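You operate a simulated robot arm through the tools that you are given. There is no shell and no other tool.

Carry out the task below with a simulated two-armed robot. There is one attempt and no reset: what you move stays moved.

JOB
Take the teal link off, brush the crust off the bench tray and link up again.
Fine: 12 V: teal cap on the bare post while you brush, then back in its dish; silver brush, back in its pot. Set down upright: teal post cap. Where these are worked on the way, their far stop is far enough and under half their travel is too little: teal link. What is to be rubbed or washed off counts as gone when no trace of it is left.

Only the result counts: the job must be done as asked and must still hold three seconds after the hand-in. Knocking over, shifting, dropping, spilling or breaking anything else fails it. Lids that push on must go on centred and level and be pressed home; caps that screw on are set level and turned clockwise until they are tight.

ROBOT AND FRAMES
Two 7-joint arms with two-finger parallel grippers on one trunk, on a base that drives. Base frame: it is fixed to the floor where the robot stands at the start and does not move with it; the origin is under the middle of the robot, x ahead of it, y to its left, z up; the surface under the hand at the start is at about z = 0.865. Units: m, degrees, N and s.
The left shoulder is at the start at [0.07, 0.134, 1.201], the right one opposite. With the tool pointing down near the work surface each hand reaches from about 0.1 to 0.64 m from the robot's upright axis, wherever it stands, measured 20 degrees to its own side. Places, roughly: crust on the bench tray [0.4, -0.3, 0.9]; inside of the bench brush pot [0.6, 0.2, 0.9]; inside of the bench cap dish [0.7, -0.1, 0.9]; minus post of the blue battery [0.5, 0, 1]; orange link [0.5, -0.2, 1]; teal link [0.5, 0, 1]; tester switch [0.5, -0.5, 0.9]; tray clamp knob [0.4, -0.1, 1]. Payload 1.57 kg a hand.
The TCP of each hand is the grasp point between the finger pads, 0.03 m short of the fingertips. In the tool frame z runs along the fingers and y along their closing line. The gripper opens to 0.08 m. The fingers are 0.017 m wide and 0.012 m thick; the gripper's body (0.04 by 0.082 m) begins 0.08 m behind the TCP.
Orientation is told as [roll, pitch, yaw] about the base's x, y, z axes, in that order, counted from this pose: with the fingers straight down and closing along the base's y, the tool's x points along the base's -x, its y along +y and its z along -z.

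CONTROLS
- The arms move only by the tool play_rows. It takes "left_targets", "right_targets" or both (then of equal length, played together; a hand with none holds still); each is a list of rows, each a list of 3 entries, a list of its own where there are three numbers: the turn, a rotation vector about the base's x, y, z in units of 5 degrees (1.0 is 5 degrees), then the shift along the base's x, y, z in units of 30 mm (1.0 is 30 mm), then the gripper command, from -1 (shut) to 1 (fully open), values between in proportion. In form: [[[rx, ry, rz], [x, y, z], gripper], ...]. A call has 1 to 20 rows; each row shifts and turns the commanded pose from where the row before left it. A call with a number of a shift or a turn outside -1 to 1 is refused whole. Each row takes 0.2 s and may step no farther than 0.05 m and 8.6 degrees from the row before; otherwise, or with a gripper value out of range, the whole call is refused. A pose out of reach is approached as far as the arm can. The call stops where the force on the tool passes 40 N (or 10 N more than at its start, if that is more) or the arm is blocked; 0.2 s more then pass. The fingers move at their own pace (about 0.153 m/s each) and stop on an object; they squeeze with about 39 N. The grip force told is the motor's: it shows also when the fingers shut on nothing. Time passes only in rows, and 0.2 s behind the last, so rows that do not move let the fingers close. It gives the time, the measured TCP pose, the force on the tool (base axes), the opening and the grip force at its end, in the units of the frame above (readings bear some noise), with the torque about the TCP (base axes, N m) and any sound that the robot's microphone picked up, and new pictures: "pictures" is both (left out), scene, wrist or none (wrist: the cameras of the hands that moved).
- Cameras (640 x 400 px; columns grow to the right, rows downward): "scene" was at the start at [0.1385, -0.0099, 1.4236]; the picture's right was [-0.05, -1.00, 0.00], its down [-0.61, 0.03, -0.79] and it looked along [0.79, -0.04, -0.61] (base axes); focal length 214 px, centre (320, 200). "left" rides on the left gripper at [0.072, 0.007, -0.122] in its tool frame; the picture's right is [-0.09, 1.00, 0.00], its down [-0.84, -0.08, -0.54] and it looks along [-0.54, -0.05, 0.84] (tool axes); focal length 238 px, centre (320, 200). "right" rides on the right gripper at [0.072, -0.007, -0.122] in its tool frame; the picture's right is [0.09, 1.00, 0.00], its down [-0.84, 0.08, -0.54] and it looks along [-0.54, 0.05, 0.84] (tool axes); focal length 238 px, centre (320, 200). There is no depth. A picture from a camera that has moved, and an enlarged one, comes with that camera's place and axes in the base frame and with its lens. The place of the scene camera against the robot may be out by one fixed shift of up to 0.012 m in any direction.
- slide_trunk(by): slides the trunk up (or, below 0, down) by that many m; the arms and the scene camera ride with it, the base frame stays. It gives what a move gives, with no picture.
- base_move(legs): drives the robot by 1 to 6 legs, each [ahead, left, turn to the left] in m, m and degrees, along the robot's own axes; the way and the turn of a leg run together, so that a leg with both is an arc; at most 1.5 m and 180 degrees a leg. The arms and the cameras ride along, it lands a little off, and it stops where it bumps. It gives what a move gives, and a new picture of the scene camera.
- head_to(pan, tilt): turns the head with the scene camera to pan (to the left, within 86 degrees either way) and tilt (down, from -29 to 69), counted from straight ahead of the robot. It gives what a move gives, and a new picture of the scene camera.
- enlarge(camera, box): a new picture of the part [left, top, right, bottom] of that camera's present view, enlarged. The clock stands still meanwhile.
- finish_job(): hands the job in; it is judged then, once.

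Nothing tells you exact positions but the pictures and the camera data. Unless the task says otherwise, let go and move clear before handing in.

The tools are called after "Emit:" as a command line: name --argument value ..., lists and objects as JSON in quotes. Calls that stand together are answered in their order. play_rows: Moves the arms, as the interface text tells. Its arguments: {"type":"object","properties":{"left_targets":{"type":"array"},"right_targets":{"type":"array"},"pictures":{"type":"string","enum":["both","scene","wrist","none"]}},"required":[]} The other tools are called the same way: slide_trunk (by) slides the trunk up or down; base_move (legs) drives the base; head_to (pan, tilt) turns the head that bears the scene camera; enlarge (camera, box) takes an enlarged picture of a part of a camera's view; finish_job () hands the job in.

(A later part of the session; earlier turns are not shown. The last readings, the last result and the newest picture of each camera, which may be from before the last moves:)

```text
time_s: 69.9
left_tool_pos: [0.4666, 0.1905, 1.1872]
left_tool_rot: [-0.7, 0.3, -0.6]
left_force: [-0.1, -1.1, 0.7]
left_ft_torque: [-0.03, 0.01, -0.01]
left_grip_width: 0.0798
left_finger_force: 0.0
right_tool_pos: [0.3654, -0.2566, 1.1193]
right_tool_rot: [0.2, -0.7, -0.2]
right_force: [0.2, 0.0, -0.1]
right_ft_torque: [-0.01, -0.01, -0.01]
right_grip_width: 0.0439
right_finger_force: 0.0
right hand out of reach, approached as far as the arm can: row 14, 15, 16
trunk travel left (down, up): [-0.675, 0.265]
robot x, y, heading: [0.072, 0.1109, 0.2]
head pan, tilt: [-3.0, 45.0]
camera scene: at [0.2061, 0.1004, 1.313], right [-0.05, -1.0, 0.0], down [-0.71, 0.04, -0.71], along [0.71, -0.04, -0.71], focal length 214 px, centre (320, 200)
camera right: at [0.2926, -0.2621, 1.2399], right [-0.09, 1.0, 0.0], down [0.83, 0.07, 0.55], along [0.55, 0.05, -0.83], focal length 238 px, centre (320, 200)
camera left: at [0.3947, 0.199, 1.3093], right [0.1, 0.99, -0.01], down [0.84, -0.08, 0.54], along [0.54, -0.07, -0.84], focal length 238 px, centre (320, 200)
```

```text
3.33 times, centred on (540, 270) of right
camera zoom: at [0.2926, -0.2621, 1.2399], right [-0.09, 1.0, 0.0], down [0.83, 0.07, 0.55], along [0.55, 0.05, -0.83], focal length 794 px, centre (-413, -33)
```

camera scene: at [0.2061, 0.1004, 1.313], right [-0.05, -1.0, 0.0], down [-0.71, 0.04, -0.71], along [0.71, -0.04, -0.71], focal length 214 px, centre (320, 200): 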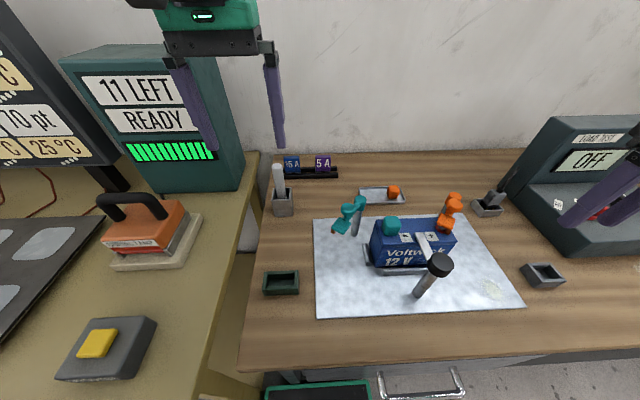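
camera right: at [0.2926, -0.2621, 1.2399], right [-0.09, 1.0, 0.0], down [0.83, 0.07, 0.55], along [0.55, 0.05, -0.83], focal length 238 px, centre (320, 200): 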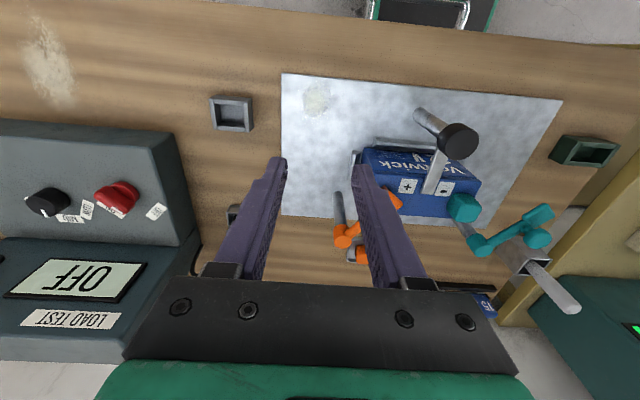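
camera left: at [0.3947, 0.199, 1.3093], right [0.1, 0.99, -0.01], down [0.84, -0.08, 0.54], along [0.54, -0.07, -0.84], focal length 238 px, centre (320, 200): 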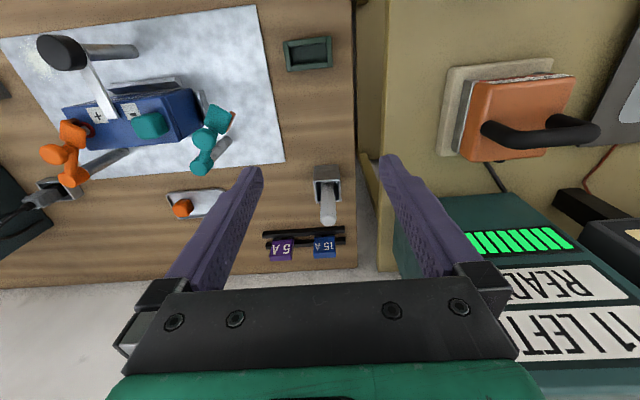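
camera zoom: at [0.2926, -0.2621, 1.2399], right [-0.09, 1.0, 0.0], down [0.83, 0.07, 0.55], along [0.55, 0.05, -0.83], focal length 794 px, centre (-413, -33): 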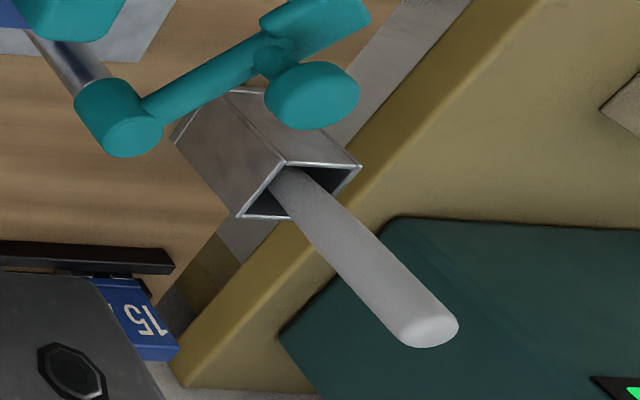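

Handle: upright at about (0.618, 0.184), top 1.015, about 24 mm thick; pot rim at 0.932. I bring the left hand, tilted 15° forward for reach, above it.

Emit:
play_rows --left_targets '[[[0, -1, 0], [0.8, -0.036, -0.4], 1], [[0, -1, 0], [0.8, -0.036, -0.4], 1], [[0, -1, 0], [0.8, -0.036, -0.4], 1], [[0, 0, 0], [0.85, -0.036, -0.5], 1], [[0, 0, 0], [0.85, -0.036, -0.5], 1], [[0, 0, 0], [0.83, -0.036, -0.5], 1], [[0, 0, 0], [0, 0, 0], 1]]'

Emit:
enlarge --camera "left" --box '[230, 80, 410, 230]'

```text
time_s: 71.5
left_tool_pos: [0.6149, 0.1836, 1.1064]
left_tool_rot: [-0.5, -14.8, -0.8]
left_force: [-0.4, 0.2, -1.0]
left_ft_torque: [0.0, 0.02, 0.0]
left_grip_width: 0.0801
left_finger_force: 0.2
right_tool_pos: [0.3657, -0.2573, 1.1187]
right_tool_rot: [0.4, -0.7, -0.2]
right_force: [0.4, -0.3, -0.3]
right_ft_torque: [-0.03, -0.01, -0.05]
right_grip_width: 0.0442
right_finger_force: 0.0
trunk travel left (down, up): [-0.675, 0.265]
robot x, y, heading: [0.0701, 0.1071, -0.2]
head pan, tilt: [-3.0, 45.0]
camera scene: at [0.2052, 0.1, 1.3131], right [-0.05, -1.0, 0.0], down [-0.71, 0.04, -0.71], along [0.71, -0.04, -0.71], focal length 214 px, centre (320, 200)
camera left: at [0.5127, 0.192, 1.2062], right [0.1, 0.99, 0.02], down [0.67, -0.08, 0.74], along [0.74, -0.07, -0.67], focal length 238 px, centre (320, 200)
```

scene: 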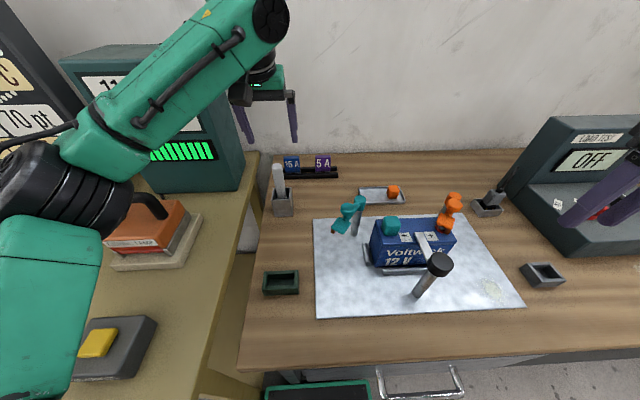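
left: 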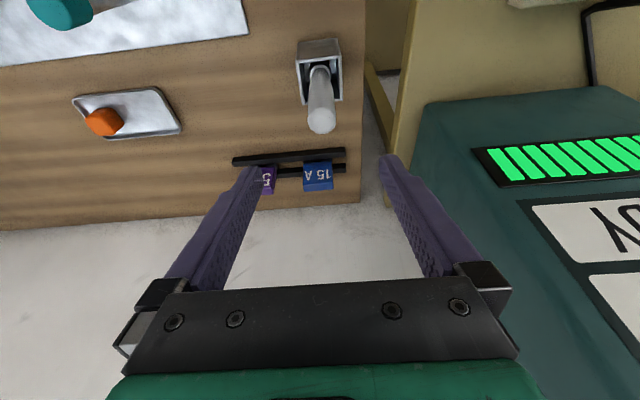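

```text
2.67 times, centred on (320, 155) of left
camera zoom: at [0.5127, 0.192, 1.2062], right [0.1, 0.99, 0.02], down [0.67, -0.08, 0.74], along [0.74, -0.07, -0.67], focal length 636 px, centre (320, 320)
```

zoom: 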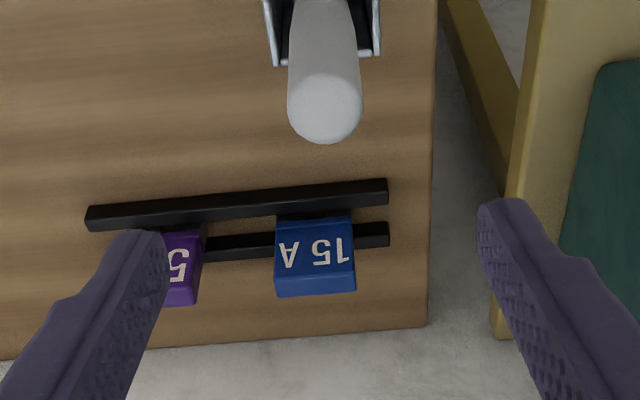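

Aligned on the handle. Descending and gripping.

Emit:
play_rows --left_targets '[[[0, 0, 0], [0, 0, -0.81], 0.8], [[0, 0, 0], [0, 0, -0.81], 0.6], [[0, 0, 0], [0, 0, -0.81], 0.5], [[0, 0, 0], [0, 0, -0.81], 0.5], [[0, 0, 0], [0, 0, -0.8], 0.5], [[0, 0, 0], [0, 0, 0], 0.5]]'

Emit:
enlarge --camera "left" --box '[230, 80, 410, 230]'

Emit:
enlarge --camera "scene" --box '[240, 120, 330, 230]'

```text
time_s: 72.9
left_tool_pos: [0.6133, 0.1842, 0.9846]
left_tool_rot: [-0.6, -14.9, -0.6]
left_force: [-0.4, 0.1, 1.1]
left_ft_torque: [0.0, -0.01, -0.01]
left_grip_width: 0.0599
left_finger_force: 0.0
right_tool_pos: [0.3661, -0.2562, 1.1188]
right_tool_rot: [0.2, -0.7, -0.1]
right_force: [-0.7, -0.3, 0.2]
right_ft_torque: [0.01, 0.04, 0.01]
right_grip_width: 0.0439
right_finger_force: 0.0
trunk travel left (down, up): [-0.675, 0.265]
robot x, y, heading: [0.071, 0.1088, -0.1]
head pan, tilt: [-3.0, 45.0]
camera scene: at [0.2056, 0.0997, 1.3131], right [-0.05, -1.0, 0.0], down [-0.71, 0.04, -0.71], along [0.71, -0.04, -0.71], focal length 214 px, centre (320, 200)
camera left: at [0.5119, 0.192, 1.0842], right [0.1, 0.99, 0.02], down [0.67, -0.08, 0.74], along [0.74, -0.07, -0.67], focal length 238 px, centre (320, 200)
```

scene: 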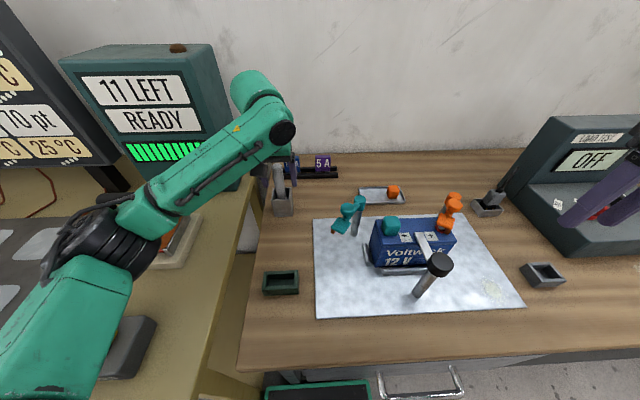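
left: 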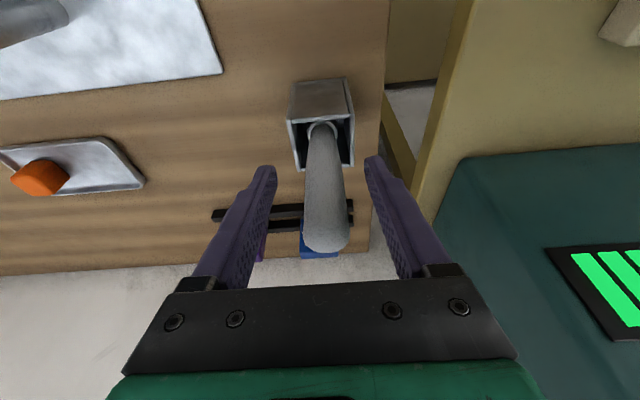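

```text
2.67 times, centred on (320, 155) of left
camera zoom: at [0.5119, 0.192, 1.0842], right [0.1, 0.99, 0.02], down [0.67, -0.08, 0.74], along [0.74, -0.07, -0.67], focal length 636 px, centre (320, 320)
```

zoom: 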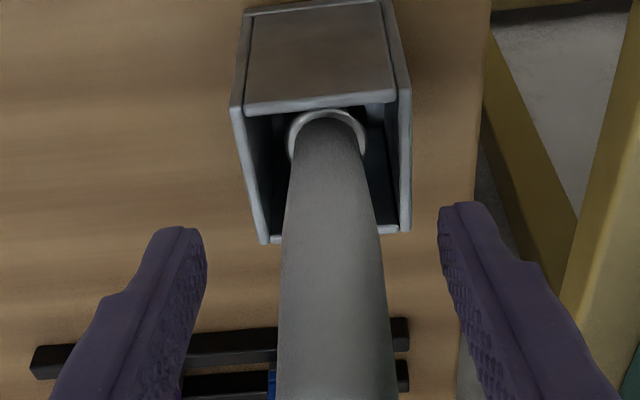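

```text
3.64 times, centred on (285, 175) of scene
camera zoom: at [0.2056, 0.0997, 1.3131], right [-0.05, -1.0, 0.0], down [-0.71, 0.04, -0.71], along [0.71, -0.04, -0.71], focal length 780 px, centre (447, 291)
```

zoom: 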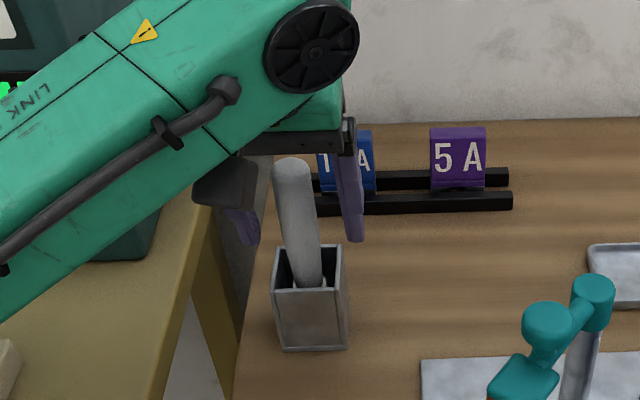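

The fingers straddle the handle properly. Closing, then lifting slowly.

Emit:
play_rows --left_targets '[[[0, 0, 0], [0, 0, 0], 0], [[0, 0, 0], [0, 0, 0], -0.5], [[0, 0, 0], [0, 0, 0], -1], [[0, 0, 0], [0, 0, 0], -1], [[0, 0, 0], [0, 0, 0], -1]]' --pictures "none"

Emit:
enlarge --camera "left" --box '[230, 60, 410, 260]'

```text
time_s: 74.1
left_tool_pos: [0.6132, 0.1857, 0.9844]
left_tool_rot: [-0.5, -14.8, -0.7]
left_force: [0.0, -0.2, -0.5]
left_ft_torque: [0.0, 0.02, 0.05]
left_grip_width: 0.0245
left_finger_force: 35.9
right_tool_pos: [0.3654, -0.2568, 1.1188]
right_tool_rot: [0.3, -0.6, -0.2]
right_force: [0.8, -0.1, -0.9]
right_ft_torque: [0.02, -0.03, 0.03]
right_grip_width: 0.0441
right_finger_force: 0.1
trunk travel left (down, up): [-0.675, 0.265]
robot x, y, heading: [0.0746, 0.1079, -0.2]
head pan, tilt: [-3.0, 45.0]
```

```text
2.00 times, centred on (320, 160) of left
camera zoom: at [0.5121, 0.1921, 1.0843], right [0.1, 0.99, 0.02], down [0.67, -0.08, 0.74], along [0.74, -0.07, -0.67], focal length 477 px, centre (320, 280)
```

zoom: 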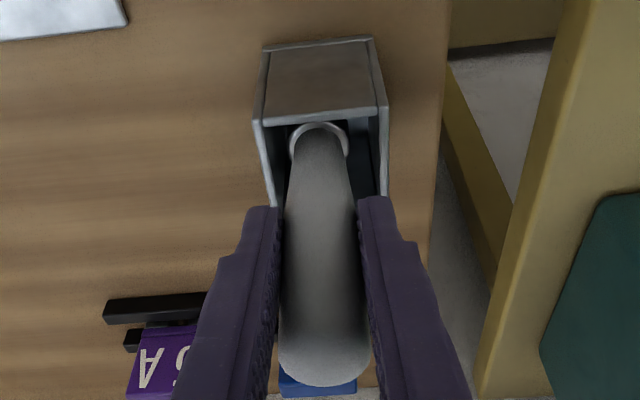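

Handle gripped (24.5 mm). Lifting straight out of the pot.

Emit:
play_rows --left_targets '[[[0, 0, 0], [0, 0, 0.5], -1], [[0, 0, 0], [0, 0, 0.8], -1], [[0, 0, 0], [0, 0, 0.9], -1], [[0, 0, 0], [0, 0, 0.9], -1], [[0, 0, 0], [0, 0, 0.7], -1], [[0, 0, 0], [0, 0, 0], -1]]'

Emit:
enlarge --camera "left" --box '[230, 60, 410, 260]'

Emit:
enlarge --camera "scene" --box '[240, 100, 330, 220]'

Emit:
enlarge --camera "right" --box '[490, 210, 640, 380]'

```text
time_s: 75.5
left_tool_pos: [0.6131, 0.1839, 1.0979]
left_tool_rot: [-0.5, -14.7, -0.6]
left_force: [0.0, -0.6, -1.1]
left_ft_torque: [0.03, -0.01, -0.02]
left_grip_width: 0.0249
left_finger_force: 36.1
right_tool_pos: [0.3655, -0.2565, 1.1186]
right_tool_rot: [0.3, -0.7, -0.2]
right_force: [0.1, 1.1, -0.4]
right_ft_torque: [-0.01, 0.0, 0.02]
right_grip_width: 0.0444
right_finger_force: 0.0
trunk travel left (down, up): [-0.675, 0.265]
robot x, y, heading: [0.0711, 0.1079, 0.2]
head pan, tilt: [-3.0, 45.0]
camera scene: at [0.2061, 0.1001, 1.313], right [-0.05, -1.0, 0.0], down [-0.71, 0.04, -0.71], along [0.71, -0.04, -0.71], focal length 214 px, centre (320, 200)
camera left: at [0.5124, 0.1917, 1.1981], right [0.1, 0.99, 0.02], down [0.67, -0.08, 0.74], along [0.74, -0.07, -0.67], focal length 238 px, centre (320, 200)
```

scene: 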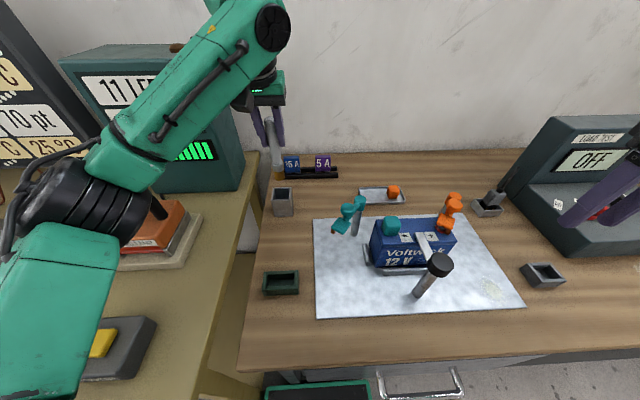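
left: 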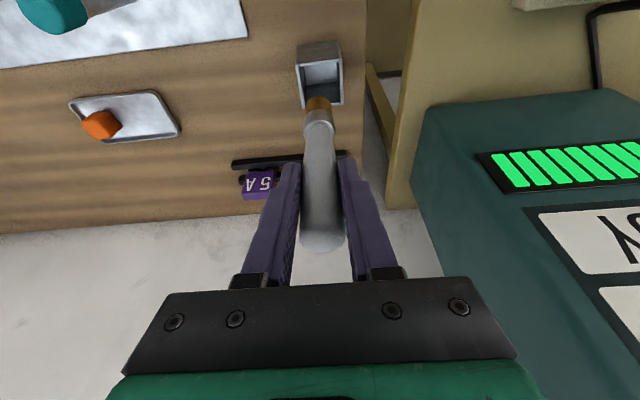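

```text
2.00 times, centred on (320, 160) of left
camera zoom: at [0.5124, 0.1917, 1.1981], right [0.1, 0.99, 0.02], down [0.67, -0.08, 0.74], along [0.74, -0.07, -0.67], focal length 477 px, centre (320, 280)
```

zoom: 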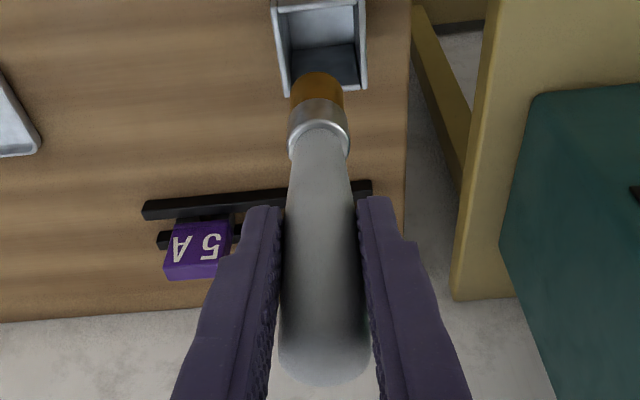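

```text
3.33 times, centred on (285, 160) of scene
camera zoom: at [0.2061, 0.1001, 1.313], right [-0.05, -1.0, 0.0], down [-0.71, 0.04, -0.71], along [0.71, -0.04, -0.71], focal length 715 px, centre (437, 333)
```

zoom: 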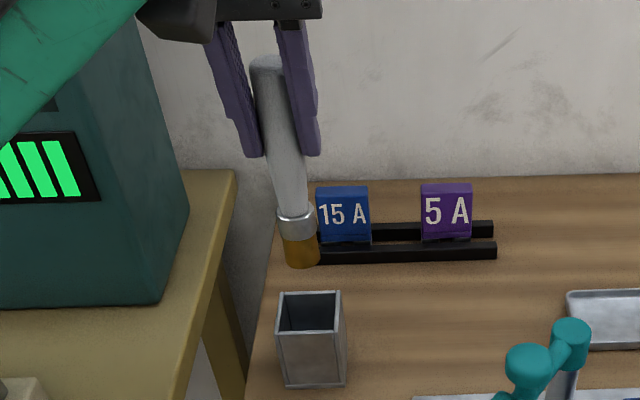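

```text
2.35 times, centred on (565, 295) of right
camera zoom: at [0.2927, -0.2624, 1.2399], right [-0.09, 1.0, 0.0], down [0.83, 0.07, 0.55], along [0.55, 0.05, -0.83], focal length 561 px, centre (-256, -24)
```

zoom: 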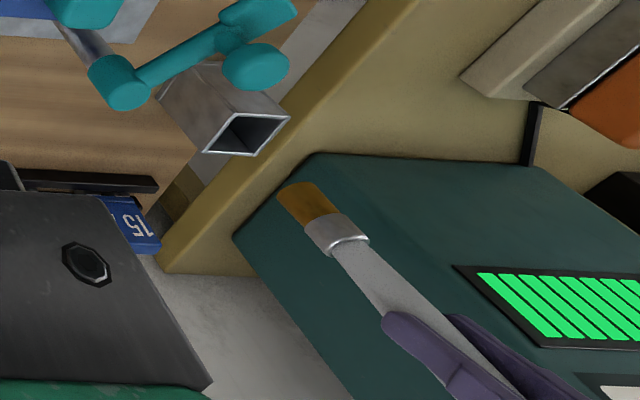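

The brush is out, bristles about 0.113 m below the TCP. I raise it, draw it back toward the robot, and then drive the base back a little and to the right for brushing with the left hand.

Emit:
play_rows --left_targets '[[[0, 0, 0], [-0.5, 0, 0.8], -1], [[0, 0, 0], [-0.8, -0.1, 0.6], -1], [[0, 0, 0], [-0.9, -0.1, 0.5], -1], [[0, 0, 0], [-0.9, -0.1, 0.5], -1], [[0, 0, 0], [-0.9, -0.1, 0.5], -1], [[0, 0, 0], [-0.9, -0.2, 0.4], -1], [[0, 0, 0], [-0.9, -0.2, 0.2], -1], [[0, 0, 0], [-0.9, -0.2, 0], -1], [[0, 0, 0], [-0.5, -0.2, 0], -1], [[0, 0, 0], [0, 0, 0], -1]]' --pictures "none"

Emit:
base_move --legs '[[-0.05, 0, 0], [0, -0.28, 0]]'

```text
time_s: 77.7
left_tool_pos: [0.3969, 0.1472, 1.203]
left_tool_rot: [-0.5, -14.8, -0.7]
left_force: [-0.2, -0.3, -1.3]
left_ft_torque: [0.0, 0.02, 0.04]
left_grip_width: 0.0246
left_finger_force: 36.0
right_tool_pos: [0.3666, -0.2565, 1.1185]
right_tool_rot: [0.3, -0.7, -0.2]
right_force: [-0.2, 0.7, -0.2]
right_ft_torque: [0.0, 0.01, -0.02]
right_grip_width: 0.044
right_finger_force: 0.1
trunk travel left (down, up): [-0.675, 0.265]
robot x, y, heading: [0.073, 0.1092, 0.1]
head pan, tilt: [-3.0, 45.0]
```

```text
time_s: 80.1
left_tool_pos: [0.3464, -0.1335, 1.204]
left_tool_rot: [-0.5, -14.8, -0.6]
left_force: [-0.6, -0.7, 0.6]
left_ft_torque: [0.0, 0.05, 0.03]
left_grip_width: 0.0247
left_finger_force: 36.0
right_tool_pos: [0.3151, -0.5365, 1.1192]
right_tool_rot: [0.2, -0.7, -0.3]
right_force: [-0.2, -0.6, 0.6]
right_ft_torque: [-0.01, 0.01, -0.03]
right_grip_width: 0.044
right_finger_force: 0.0
trunk travel left (down, up): [-0.675, 0.265]
robot x, y, heading: [0.0223, -0.1701, 0.1]
head pan, tilt: [-3.0, 45.0]
camera scene: at [0.1561, -0.1804, 1.313], right [-0.05, -1.0, 0.0], down [-0.71, 0.04, -0.71], along [0.71, -0.04, -0.71], focal length 214 px, centre (320, 200)
```

scene: 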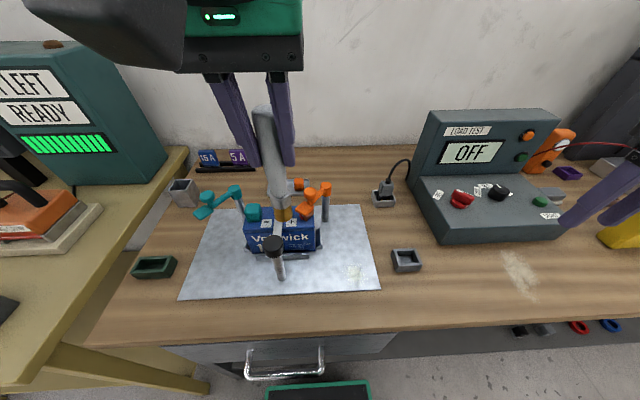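

The base is now at (0.022, -0.170). I enlarge the crust to fix its extent.

Emit:
enlarge --camera "scene" --box '[310, 235, 400, 305]'

Emit:
enlarge --camera "left" --box '[160, 0, 480, 200]'

Emit:
enlarge --camera "right" --box '[320, 0, 640, 200]'

```text
5.71 times, centred on (355, 270) of scene
camera zoom: at [0.1561, -0.1804, 1.313], right [-0.05, -1.0, 0.0], down [-0.71, 0.04, -0.71], along [0.71, -0.04, -0.71], focal length 1226 px, centre (120, -200)
```

zoom: 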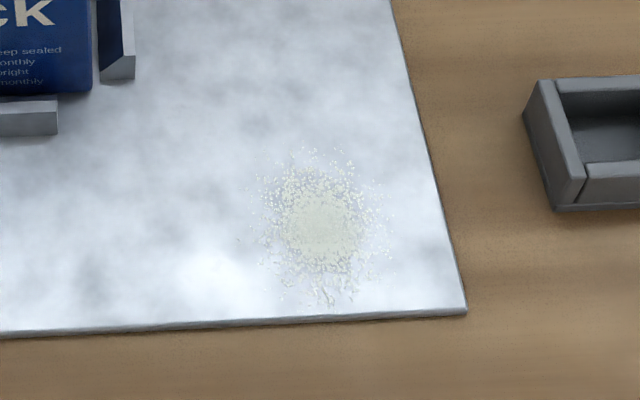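

```text
2.00 times, centred on (320, 100) of left
camera zoom: at [0.2462, -0.1255, 1.303], right [0.1, 0.99, 0.01], down [0.67, -0.08, 0.74], along [0.74, -0.07, -0.67], focal length 477 px, centre (320, 400)
```

zoom: 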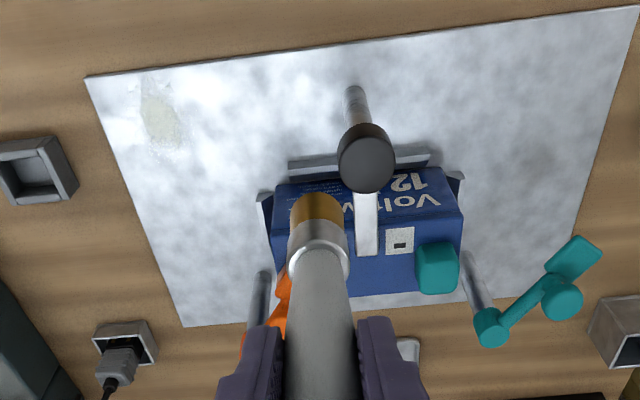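

```text
2.00 times, centred on (480, 100) of right
camera zoom: at [0.2423, -0.5431, 1.2403], right [-0.09, 1.0, 0.0], down [0.83, 0.07, 0.55], along [0.55, 0.05, -0.83], focal length 477 px, centre (0, 400)
```

zoom: 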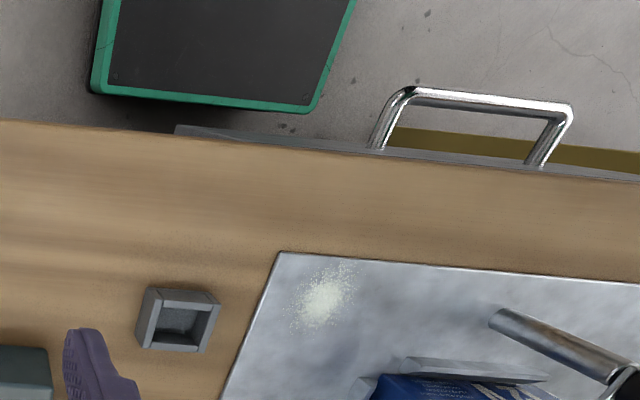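

Crust spans about x 0.327–0.393, y -0.294 to -0.232 on the tray. I move the brush over its center and come down to just above the tray.

Emit:
play_rows --left_targets '[[[0, 0, 0], [0.05, -0.87, 0], -1], [[0, 0, 0], [0.05, -0.87, 0], -1], [[0, 0, 0], [0.05, -0.87, 0], -1], [[0, 0, 0], [0.05, -0.87, 0], -1], [[0, 0, 0], [0.05, -0.85, 0], -1], [[0, 0, 0], [0, 0, -0.9], -1], [[0, 0, 0], [0, 0, -0.9], -1], [[0, 0, 0], [0, 0, -0.9], -1], [[0, 0, 0], [0, 0, -0.9], -1], [[0, 0, 0], [0, 0, -0.9], -1], [[0, 0, 0], [0, 0, -0.9], -1], [[0, 0, 0], [0, 0, 0], -1]]'

Emit:
enlarge --camera "scene" --box '[310, 205, 410, 305]'

Emit:
enlarge --camera "right" --box '[420, 80, 580, 200]'

```text
time_s: 82.7
left_tool_pos: [0.3528, -0.266, 1.041]
left_tool_rot: [-0.6, -14.9, -0.8]
left_force: [0.4, 0.0, -1.5]
left_ft_torque: [-0.01, -0.05, -0.01]
left_grip_width: 0.0248
left_finger_force: 36.3
right_tool_pos: [0.3149, -0.5386, 1.1188]
right_tool_rot: [0.4, -0.7, -0.3]
right_force: [0.0, 0.3, 0.3]
right_ft_torque: [0.04, -0.01, 0.0]
right_grip_width: 0.044
right_finger_force: 0.0
trunk travel left (down, up): [-0.675, 0.265]
robot x, y, heading: [0.0249, -0.1701, -0.3]
head pan, tilt: [-3.0, 45.0]
camera scene: at [0.1558, -0.1817, 1.3131], right [-0.05, -1.0, 0.0], down [-0.71, 0.04, -0.71], along [0.71, -0.04, -0.71], focal length 214 px, centre (320, 200)
camera left: at [0.2527, -0.257, 1.1404], right [0.1, 0.99, 0.02], down [0.67, -0.08, 0.74], along [0.74, -0.07, -0.67], focal length 238 px, centre (320, 200)
```

scene: 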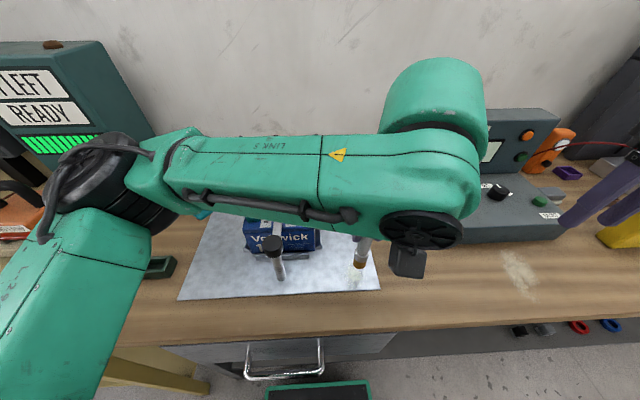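
left: 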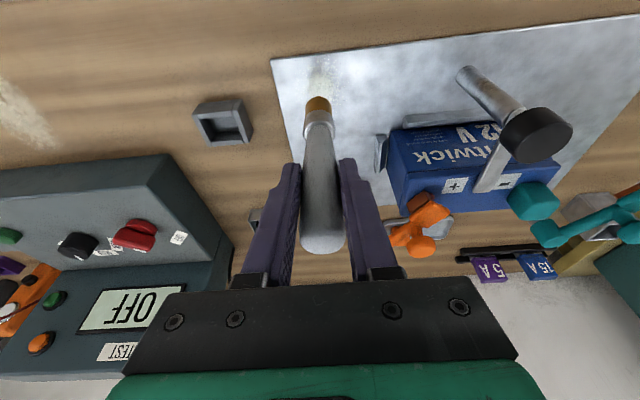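

```text
4.00 times, centred on (360, 255) of scene
camera zoom: at [0.1558, -0.1817, 1.3131], right [-0.05, -1.0, 0.0], down [-0.71, 0.04, -0.71], along [0.71, -0.04, -0.71], focal length 858 px, centre (160, -20)
```

zoom: 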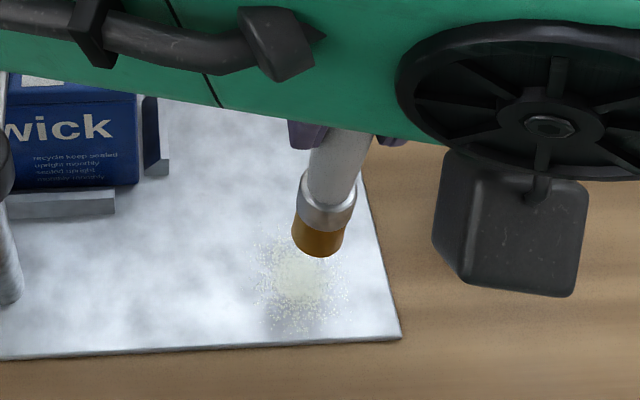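

```text
3.33 times, centred on (500, 140) of right
camera zoom: at [0.242, -0.5443, 1.2399], right [-0.09, 1.0, 0.0], down [0.83, 0.07, 0.55], along [0.55, 0.05, -0.83], focal length 794 px, centre (-280, 400)
```

zoom: 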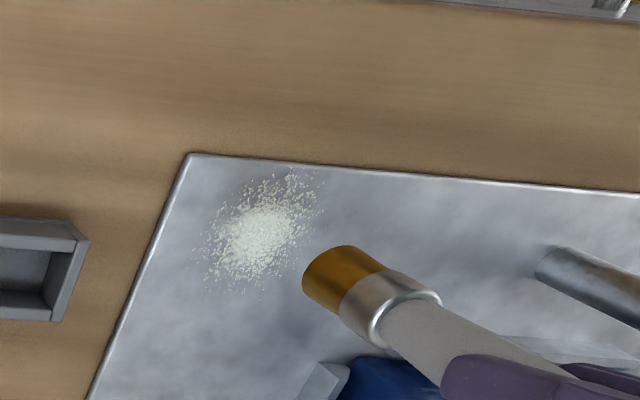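

The brush is right over the crust. I lower until light contact.

Emit:
play_rows --left_targets '[[[0, 0, 0], [0, 0, -0.8], -1], [[0, 0, 0], [0, 0, -0.7], -1], [[0, 0, 0], [0, 0, -0.15], -1], [[0, 0, 0], [0, 0, -0.1], -1], [[0, 0, 0], [0, 0, 0], -1]]' --pictures "none"

Emit:
enlarge --camera "right" --box '[420, 80, 580, 200]'

```text
time_s: 83.9
left_tool_pos: [0.3543, -0.2641, 0.9884]
left_tool_rot: [-0.5, -14.8, -0.8]
left_force: [-0.1, -0.6, -0.2]
left_ft_torque: [0.0, -0.03, -0.01]
left_grip_width: 0.0244
left_finger_force: 36.8
right_tool_pos: [0.3149, -0.538, 1.1193]
right_tool_rot: [0.3, -0.6, -0.3]
right_force: [0.4, -0.1, 0.6]
right_ft_torque: [-0.01, -0.03, 0.0]
right_grip_width: 0.0437
right_finger_force: 0.1
trunk travel left (down, up): [-0.675, 0.265]
robot x, y, heading: [0.0214, -0.1716, -0.2]
head pan, tilt: [-3.0, 45.0]
```

```text
3.33 times, centred on (500, 140) of right
camera zoom: at [0.2421, -0.5443, 1.2399], right [-0.09, 1.0, 0.0], down [0.83, 0.07, 0.55], along [0.55, 0.05, -0.83], focal length 794 px, centre (-280, 400)
```

zoom: 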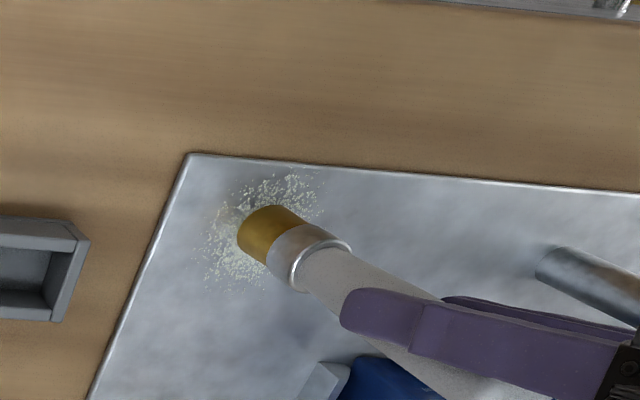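

Almost touching. A few more millimetres down, watching the force.

Emit:
play_rows --left_targets '[[[0, 0, 0], [0, 0, -0.07], -1], [[0, 0, 0], [0, 0, -0.07], -1], [[0, 0, 0], [0, 0, -0.07], -1], [[0, 0, 0], [0, 0, 0], -1]]' --pictures "none"

Emit:
enlarge --camera "right" --box '[420, 80, 580, 200]'

```text
time_s: 84.9
left_tool_pos: [0.3544, -0.2655, 0.9835]
left_tool_rot: [-0.5, -14.9, -0.7]
left_force: [1.1, 0.9, 5.6]
left_ft_torque: [0.05, -0.25, 0.02]
left_grip_width: 0.0246
left_finger_force: 36.5
right_tool_pos: [0.3147, -0.5381, 1.1192]
right_tool_rot: [0.3, -0.9, -0.3]
right_force: [-0.3, -0.3, 0.1]
right_ft_torque: [-0.02, 0.0, 0.01]
right_grip_width: 0.0442
right_finger_force: 0.0
trunk travel left (down, up): [-0.675, 0.265]
robot x, y, heading: [0.0228, -0.1702, 0.1]
head pan, tilt: [-3.0, 45.0]
```

```text
3.33 times, centred on (500, 140) of right
camera zoom: at [0.2416, -0.5442, 1.2401], right [-0.09, 1.0, 0.0], down [0.83, 0.07, 0.55], along [0.55, 0.05, -0.83], focal length 794 px, centre (-280, 400)
```

zoom: 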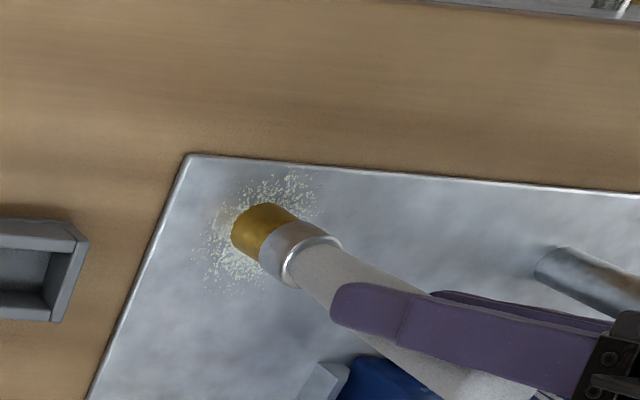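

Contact at about 6 N. I press a hair more and rub in rows along x, stepping across the crust.

Emit:
play_rows --left_targets '[[[0, 0, 0], [-0.47, 0.56, -0.04], -1], [[0, 0, 0], [-0.47, 0.56, 0], -1], [[0, 0, 0], [0.65, 0, 0], -1], [[0, 0, 0], [0.65, 0, 0], -1], [[0, 0, 0], [0.65, 0, 0], -1], [[0, 0, 0], [0, -0.4, 0], -1], [[0, 0, 0], [-0.65, 0, 0], -1], [[0, 0, 0], [-0.65, 0, 0], -1], [[0, 0, 0], [-0.65, 0, 0], -1], [[0, 0, 0], [0, -0.4, 0], -1], [[0, 0, 0], [0.65, 0, 0], -1], [[0, 0, 0], [0.65, 0, 0], -1], [[0, 0, 0], [0.65, 0, 0], -1], [[0, 0, 0], [0, -0.4, 0], -1], [[0, 0, 0], [-0.65, 0, 0], -1], [[0, 0, 0], [-0.65, 0, 0], -1], [[0, 0, 0], [-0.65, 0, 0], -1]]' --pictures "none"

Emit:
enlarge --camera "right" --box '[420, 80, 580, 200]'

Emit:
enlarge --camera "scene" --box '[310, 205, 410, 305]'

```text
time_s: 88.5
left_tool_pos: [0.3254, -0.2666, 0.9816]
left_tool_rot: [-0.4, -14.9, -0.6]
left_force: [3.5, 0.7, 8.3]
left_ft_torque: [0.03, -0.52, 0.01]
left_grip_width: 0.0246
left_finger_force: 36.3
right_tool_pos: [0.3147, -0.5372, 1.1187]
right_tool_rot: [0.4, -0.8, -0.3]
right_force: [-0.2, 0.2, 0.9]
right_ft_torque: [0.0, 0.04, 0.0]
right_grip_width: 0.0441
right_finger_force: 0.1
trunk travel left (down, up): [-0.675, 0.265]
robot x, y, heading: [0.0225, -0.1728, -0.1]
head pan, tilt: [-3.0, 45.0]
```

```text
3.33 times, centred on (500, 140) of right
camera zoom: at [0.2418, -0.5443, 1.2399], right [-0.09, 1.0, 0.0], down [0.83, 0.07, 0.55], along [0.55, 0.05, -0.83], focal length 794 px, centre (-280, 400)
```

zoom: 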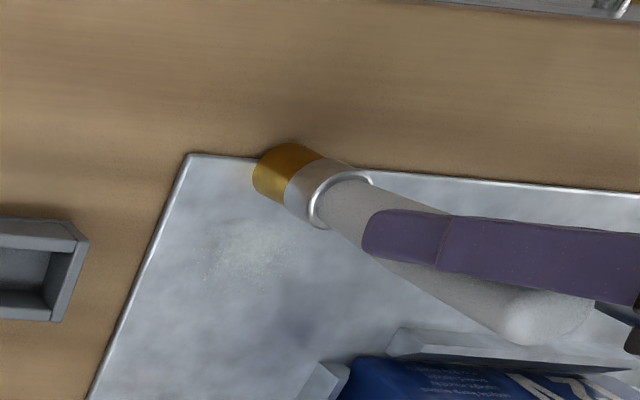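

```text
4.00 times, centred on (360, 255) of scene
camera zoom: at [0.1556, -0.1817, 1.3131], right [-0.05, -1.0, 0.0], down [-0.71, 0.04, -0.71], along [0.71, -0.04, -0.71], focal length 858 px, centre (160, -20)
```

zoom: 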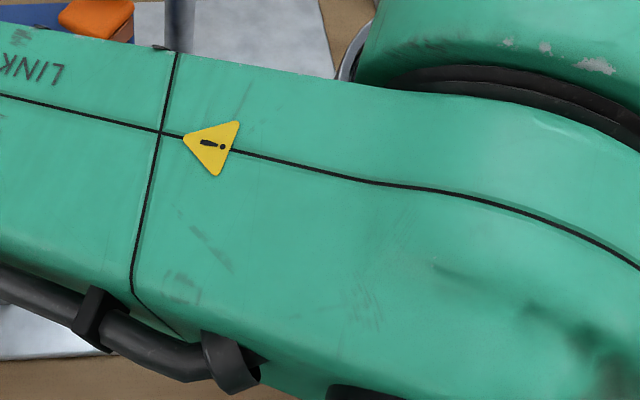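

The crust is fading. I finish the remaining rows and start a second pass across them.

Emit:
play_rows --left_targets '[[[0, 0, 0], [0, -0.4, 0], -1], [[0, 0, 0], [0.65, 0, 0], -1], [[0, 0, 0], [0.65, 0, 0], -1], [[0, 0, 0], [0.65, 0, 0], -1], [[0, 0, 0], [0, -0.4, 0], -1], [[0, 0, 0], [-0.65, 0, 0], -1], [[0, 0, 0], [-0.65, 0, 0], -1], [[0, 0, 0], [-0.65, 0, 0], -1], [[0, 0, 0], [0, 0.65, 0], -1], [[0, 0, 0], [0, 0.65, 0], -1], [[0, 0, 0], [0, 0.65, 0], -1], [[0, 0, 0], [0.4, 0, 0], -1], [[0, 0, 0], [0, -0.65, 0], -1], [[0, 0, 0], [0, -0.65, 0], -1], [[0, 0, 0], [0, -0.65, 0], -1], [[0, 0, 0], [0.4, 0, 0], -1], [[0, 0, 0], [0, 0.65, 0], -1], [[0, 0, 0], [0, 0.65, 0], -1], [[0, 0, 0], [0, 0.65, 0], -1]]' --pictures "none"

Emit:
enlarge --camera "right" --box '[420, 80, 580, 200]'

```text
time_s: 92.5
left_tool_pos: [0.3505, -0.2335, 0.9818]
left_tool_rot: [-0.5, -14.9, -0.7]
left_force: [1.3, -3.1, 6.6]
left_ft_torque: [-0.19, -0.16, -0.02]
left_grip_width: 0.0248
left_finger_force: 36.0
right_tool_pos: [0.3142, -0.5381, 1.119]
right_tool_rot: [0.2, -1.0, -0.2]
right_force: [0.0, 0.8, -0.6]
right_ft_torque: [0.01, -0.03, 0.02]
right_grip_width: 0.0438
right_finger_force: 0.0
trunk travel left (down, up): [-0.675, 0.265]
robot x, y, heading: [0.023, -0.1706, -0.1]
head pan, tilt: [-3.0, 45.0]
```

```text
3.33 times, centred on (500, 140) of right
camera zoom: at [0.2414, -0.5439, 1.2402], right [-0.09, 1.0, 0.0], down [0.83, 0.07, 0.55], along [0.55, 0.05, -0.83], focal length 794 px, centre (-280, 400)
```

zoom: 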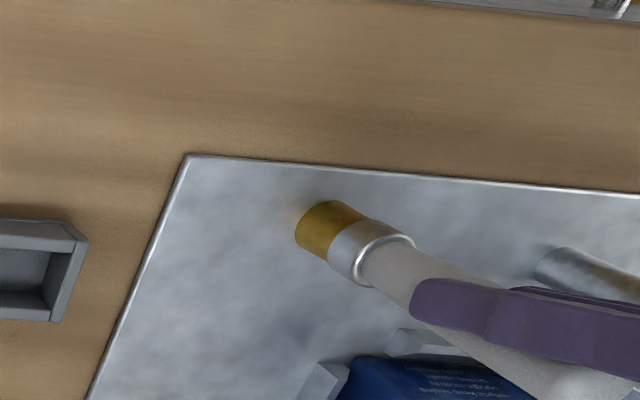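

No crust is visible any more. I complete the second pass to be sure nothing remains.

Emit:
play_rows --left_targets '[[[0, 0, 0], [0.4, 0, 0], -1], [[0, 0, 0], [0, -0.65, 0], -1], [[0, 0, 0], [0, -0.65, 0], -1], [[0, 0, 0], [0, -0.65, 0], -1], [[0, 0, 0], [0.4, 0, 0], -1], [[0, 0, 0], [0, 0.65, 0], -1], [[0, 0, 0], [0, 0.65, 0], -1], [[0, 0, 0], [0, 0.65, 0], -1], [[0, 0, 0], [0.4, 0, 0], -1], [[0, 0, 0], [0, -0.65, 0], -1], [[0, 0, 0], [0, -0.65, 0], -1], [[0, 0, 0], [0, -0.65, 0], -1], [[0, 0, 0], [0.3, 0, 0], -1], [[0, 0, 0], [0, 0.65, 0], -1], [[0, 0, 0], [0, 0.65, 0], -1], [[0, 0, 0], [0, 0.65, 0], -1]]' --pictures "none"

Emit:
play_rows --left_targets '[[[0, 0, 0], [-0.6, -0.3, 0], -1], [[0, 0, 0], [-0.6, 0, 0], -1], [[0, 0, 0], [-0.6, 0, 0], -1], [[0, 0, 0], [-0.4, 0, 0], -1], [[0, 0, 0], [0, -0.5, 0], -1], [[0, 0, 0], [0.7, 0, 0], -1], [[0, 0, 0], [0.7, 0, 0], -1], [[0, 0, 0], [0.7, 0, 0], -1], [[0, 0, 0], [0, -0.5, 0], -1], [[0, 0, 0], [-0.7, 0, 0], -1], [[0, 0, 0], [-0.7, 0, 0], -1], [[0, 0, 0], [-0.7, 0, 0], -1], [[0, 0, 0], [0, -0.5, 0], -1], [[0, 0, 0], [0.7, 0, 0], -1], [[0, 0, 0], [0.7, 0, 0], -1], [[0, 0, 0], [0.7, 0, 0], -1], [[0, 0, 0], [0, 0, 0], -1]]' --pictures "none"

Emit:
play_rows --left_targets '[[[0, 0, 0], [0, 0, 0.9], -1], [[0, 0, 0], [0, 0, 1], -1], [[0, 0, 0], [0, 0, 1], -1], [[0, 0, 0], [0, 0, 1], -1], [[0, 0, 0], [-0.2, 0.5, 1], -1], [[0, 0, 0], [-0.2, 0.5, 1], -1], [[0, 0, 0], [-0.2, 0.8, 1], -1], [[0, 0, 0], [-0.2, 0.9, 0.4], -1], [[0, 0, 0], [-0.2, 0.9, 0], -1], [[0, 0, 0], [-0.1, 0.9, 0], -1]]'

Emit:
enlarge --camera "right" --box '[420, 80, 580, 200]'

Emit:
enlarge --camera "scene" --box '[310, 235, 400, 305]'

```text
time_s: 95.9
left_tool_pos: [0.3946, -0.2316, 0.9811]
left_tool_rot: [-0.5, -14.8, -0.6]
left_force: [0.4, -1.3, 5.3]
left_ft_torque: [-0.18, -0.12, -0.04]
left_grip_width: 0.0244
left_finger_force: 36.0
right_tool_pos: [0.3156, -0.5373, 1.119]
right_tool_rot: [0.2, -0.8, -0.3]
right_force: [1.1, -0.1, 0.0]
right_ft_torque: [0.0, -0.02, 0.02]
right_grip_width: 0.0444
right_finger_force: 0.0
trunk travel left (down, up): [-0.675, 0.265]
robot x, y, heading: [0.0228, -0.1732, 0.1]
head pan, tilt: [-3.0, 45.0]
```

```text
time_s: 99.5
left_tool_pos: [0.3925, -0.2865, 0.9815]
left_tool_rot: [-0.5, -14.8, -0.8]
left_force: [0.3, -0.4, 0.1]
left_ft_torque: [0.02, 0.01, -0.01]
left_grip_width: 0.0245
left_finger_force: 36.4
right_tool_pos: [0.3152, -0.538, 1.1193]
right_tool_rot: [0.3, -0.6, -0.3]
right_force: [0.0, 0.0, -0.6]
right_ft_torque: [-0.01, -0.03, 0.01]
right_grip_width: 0.0438
right_finger_force: 0.0
trunk travel left (down, up): [-0.675, 0.265]
robot x, y, heading: [0.0235, -0.1707, -0.1]
head pan, tilt: [-3.0, 45.0]
```

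```text
time_s: 101.7
left_tool_pos: [0.3599, -0.15, 1.2009]
left_tool_rot: [-0.6, -14.7, -0.7]
left_force: [-0.3, 0.3, -0.8]
left_ft_torque: [-0.01, -0.01, -0.02]
left_grip_width: 0.0243
left_finger_force: 36.1
right_tool_pos: [0.3143, -0.5364, 1.12]
right_tool_rot: [0.2, -0.6, -0.4]
right_force: [0.3, 0.6, -0.5]
right_ft_torque: [-0.01, -0.02, 0.02]
right_grip_width: 0.044
right_finger_force: 0.1
trunk travel left (down, up): [-0.675, 0.265]
robot x, y, heading: [0.0235, -0.1743, 0.2]
head pan, tilt: [-3.0, 45.0]
camera scene: at [0.1556, -0.18, 1.3131], right [-0.05, -1.0, 0.0], down [-0.71, 0.04, -0.71], along [0.71, -0.04, -0.71], focal length 214 px, centre (320, 200)
camera left: at [0.2579, -0.1416, 1.3], right [0.1, 0.99, 0.01], down [0.67, -0.08, 0.74], along [0.74, -0.07, -0.67], focal length 238 px, centre (320, 200)
```

scene: 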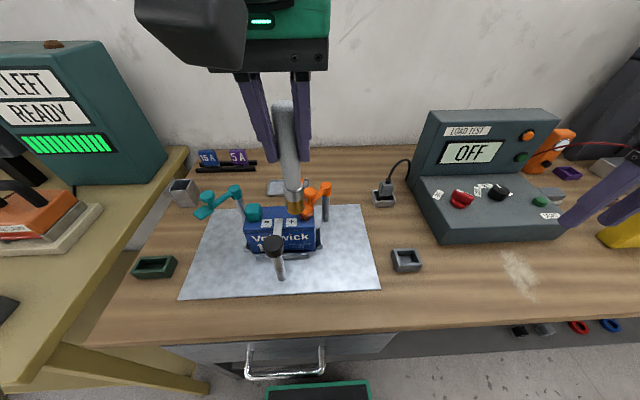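
left: 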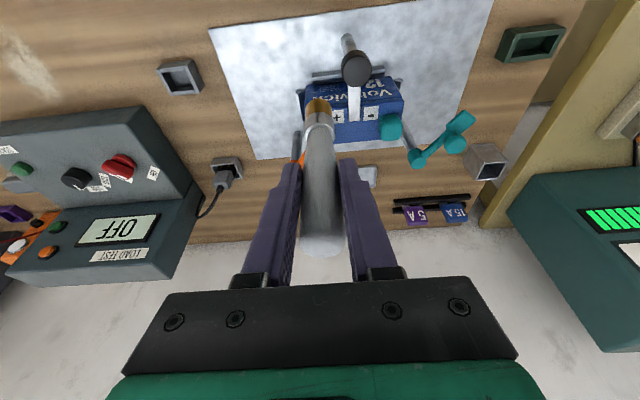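

```text
3.33 times, centred on (500, 140) of right
camera zoom: at [0.2418, -0.5427, 1.2405], right [-0.09, 1.0, 0.0], down [0.83, 0.07, 0.55], along [0.55, 0.05, -0.83], focal length 794 px, centre (-280, 400)
```

zoom: 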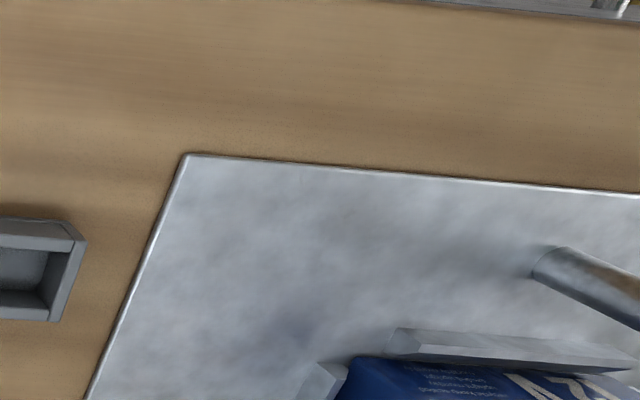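

```text
5.71 times, centred on (355, 270) of scene
camera zoom: at [0.1556, -0.18, 1.3131], right [-0.05, -1.0, 0.0], down [-0.71, 0.04, -0.71], along [0.71, -0.04, -0.71], focal length 1226 px, centre (120, -200)
```

zoom: 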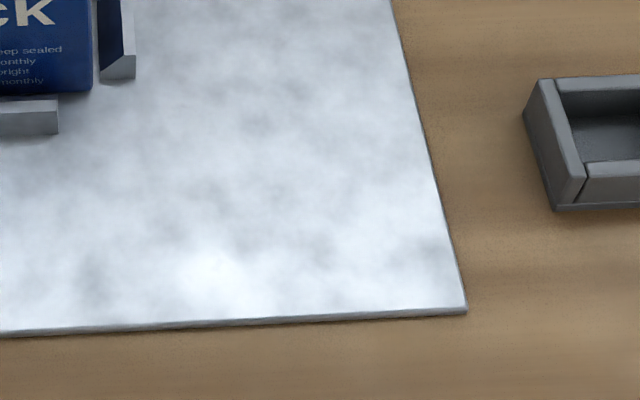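

The tray looks clean. I zoom tighter to check for faint traces.

Emit:
enlarge --camera "right" --box '[470, 110, 540, 170]'

Emit:
enlarge --camera "scene" --box '[330, 245, 385, 295]'

Emit:
enlarge --camera "left" --box '[205, 10, 305, 90]'

```text
6.67 times, centred on (505, 140) of right
camera zoom: at [0.2418, -0.5427, 1.2405], right [-0.09, 1.0, 0.0], down [0.83, 0.07, 0.55], along [0.55, 0.05, -0.83], focal length 1589 px, centre (-913, 600)
```

zoom: 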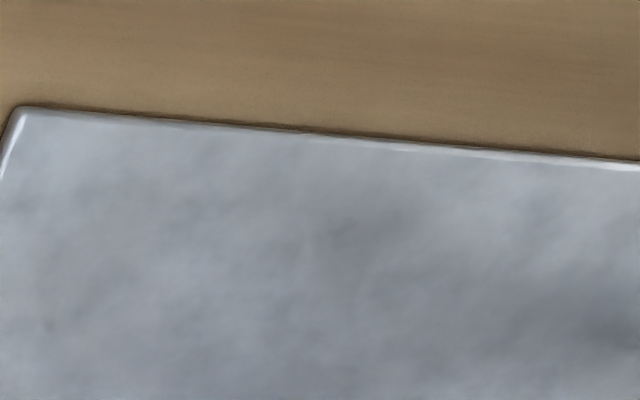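

```text
8.00 times, centred on (358, 270) of scene
camera zoom: at [0.1556, -0.18, 1.3131], right [-0.05, -1.0, 0.0], down [-0.71, 0.04, -0.71], along [0.71, -0.04, -0.71], focal length 1716 px, centre (20, -360)
```

zoom: 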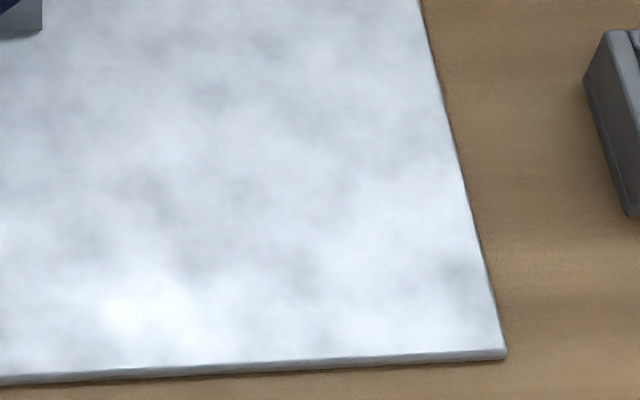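

```text
5.00 times, centred on (255, 50) of left
camera zoom: at [0.2579, -0.1416, 1.3], right [0.1, 0.99, 0.01], down [0.67, -0.08, 0.74], along [0.74, -0.07, -0.67], focal length 1192 px, centre (645, 950)
```

zoom: 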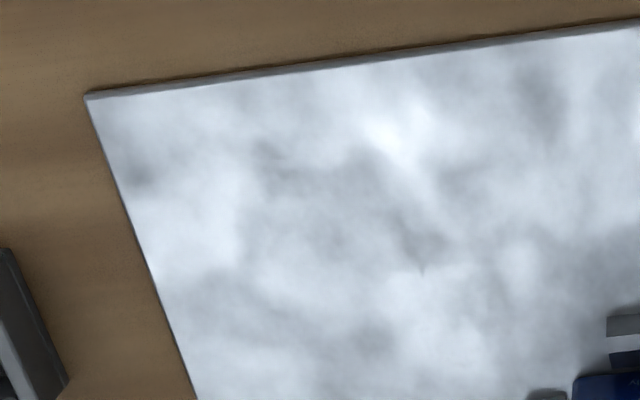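

There's one very faint brownish mark near (0.352, -0.222), maybe a reflection of the bristles. I move the brush aside and look again.

Emit:
play_rows --left_targets '[[[0, 0, 0], [0, 0.9, 0], -1], [[0, 0, 0], [0, 0.9, 0], -1], [[0, 0, 0], [0, 0.9, 0], -1], [[0, 0, 0], [0, 0, 0], -1]]' --pictures "none"

Emit:
enlarge --camera "right" --box '[470, 110, 540, 170]'

Emit:
enlarge --camera "scene" --box '[310, 235, 365, 285]'

```text
time_s: 102.7
left_tool_pos: [0.3602, -0.0709, 1.1995]
left_tool_rot: [-0.4, -14.9, -0.9]
left_force: [0.2, 0.2, -1.0]
left_ft_torque: [0.01, 0.02, -0.01]
left_grip_width: 0.0244
left_finger_force: 36.2
right_tool_pos: [0.3159, -0.5392, 1.119]
right_tool_rot: [0.2, -0.7, -0.3]
right_force: [-0.1, 0.4, -0.5]
right_ft_torque: [0.01, -0.02, 0.01]
right_grip_width: 0.044
right_finger_force: 0.1
trunk travel left (down, up): [-0.675, 0.265]
robot x, y, heading: [0.02, -0.1725, -0.1]
head pan, tilt: [-3.0, 45.0]
```

```text
6.67 times, centred on (505, 140) of right
camera zoom: at [0.2423, -0.5446, 1.2397], right [-0.09, 1.0, 0.0], down [0.83, 0.07, 0.55], along [0.55, 0.05, -0.83], focal length 1589 px, centre (-913, 600)
```

zoom: 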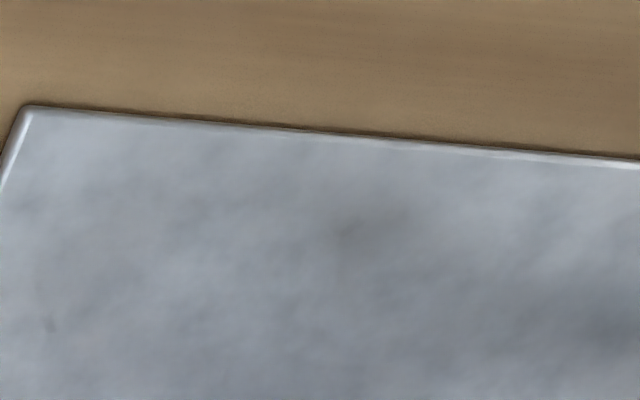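

```text
8.00 times, centred on (338, 260) of scene
camera zoom: at [0.1561, -0.182, 1.313], right [-0.05, -1.0, 0.0], down [-0.71, 0.04, -0.71], along [0.71, -0.04, -0.71], focal length 1716 px, centre (180, -280)
```

zoom: 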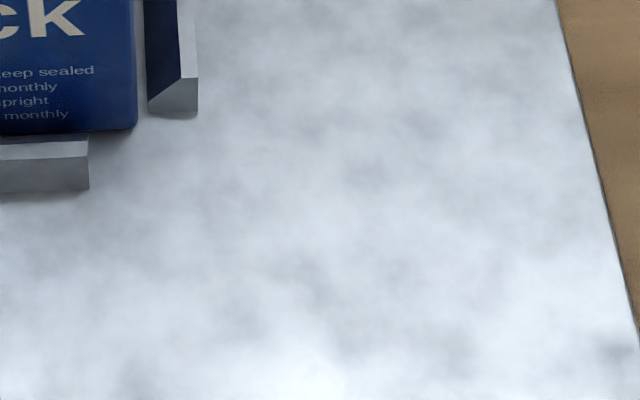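

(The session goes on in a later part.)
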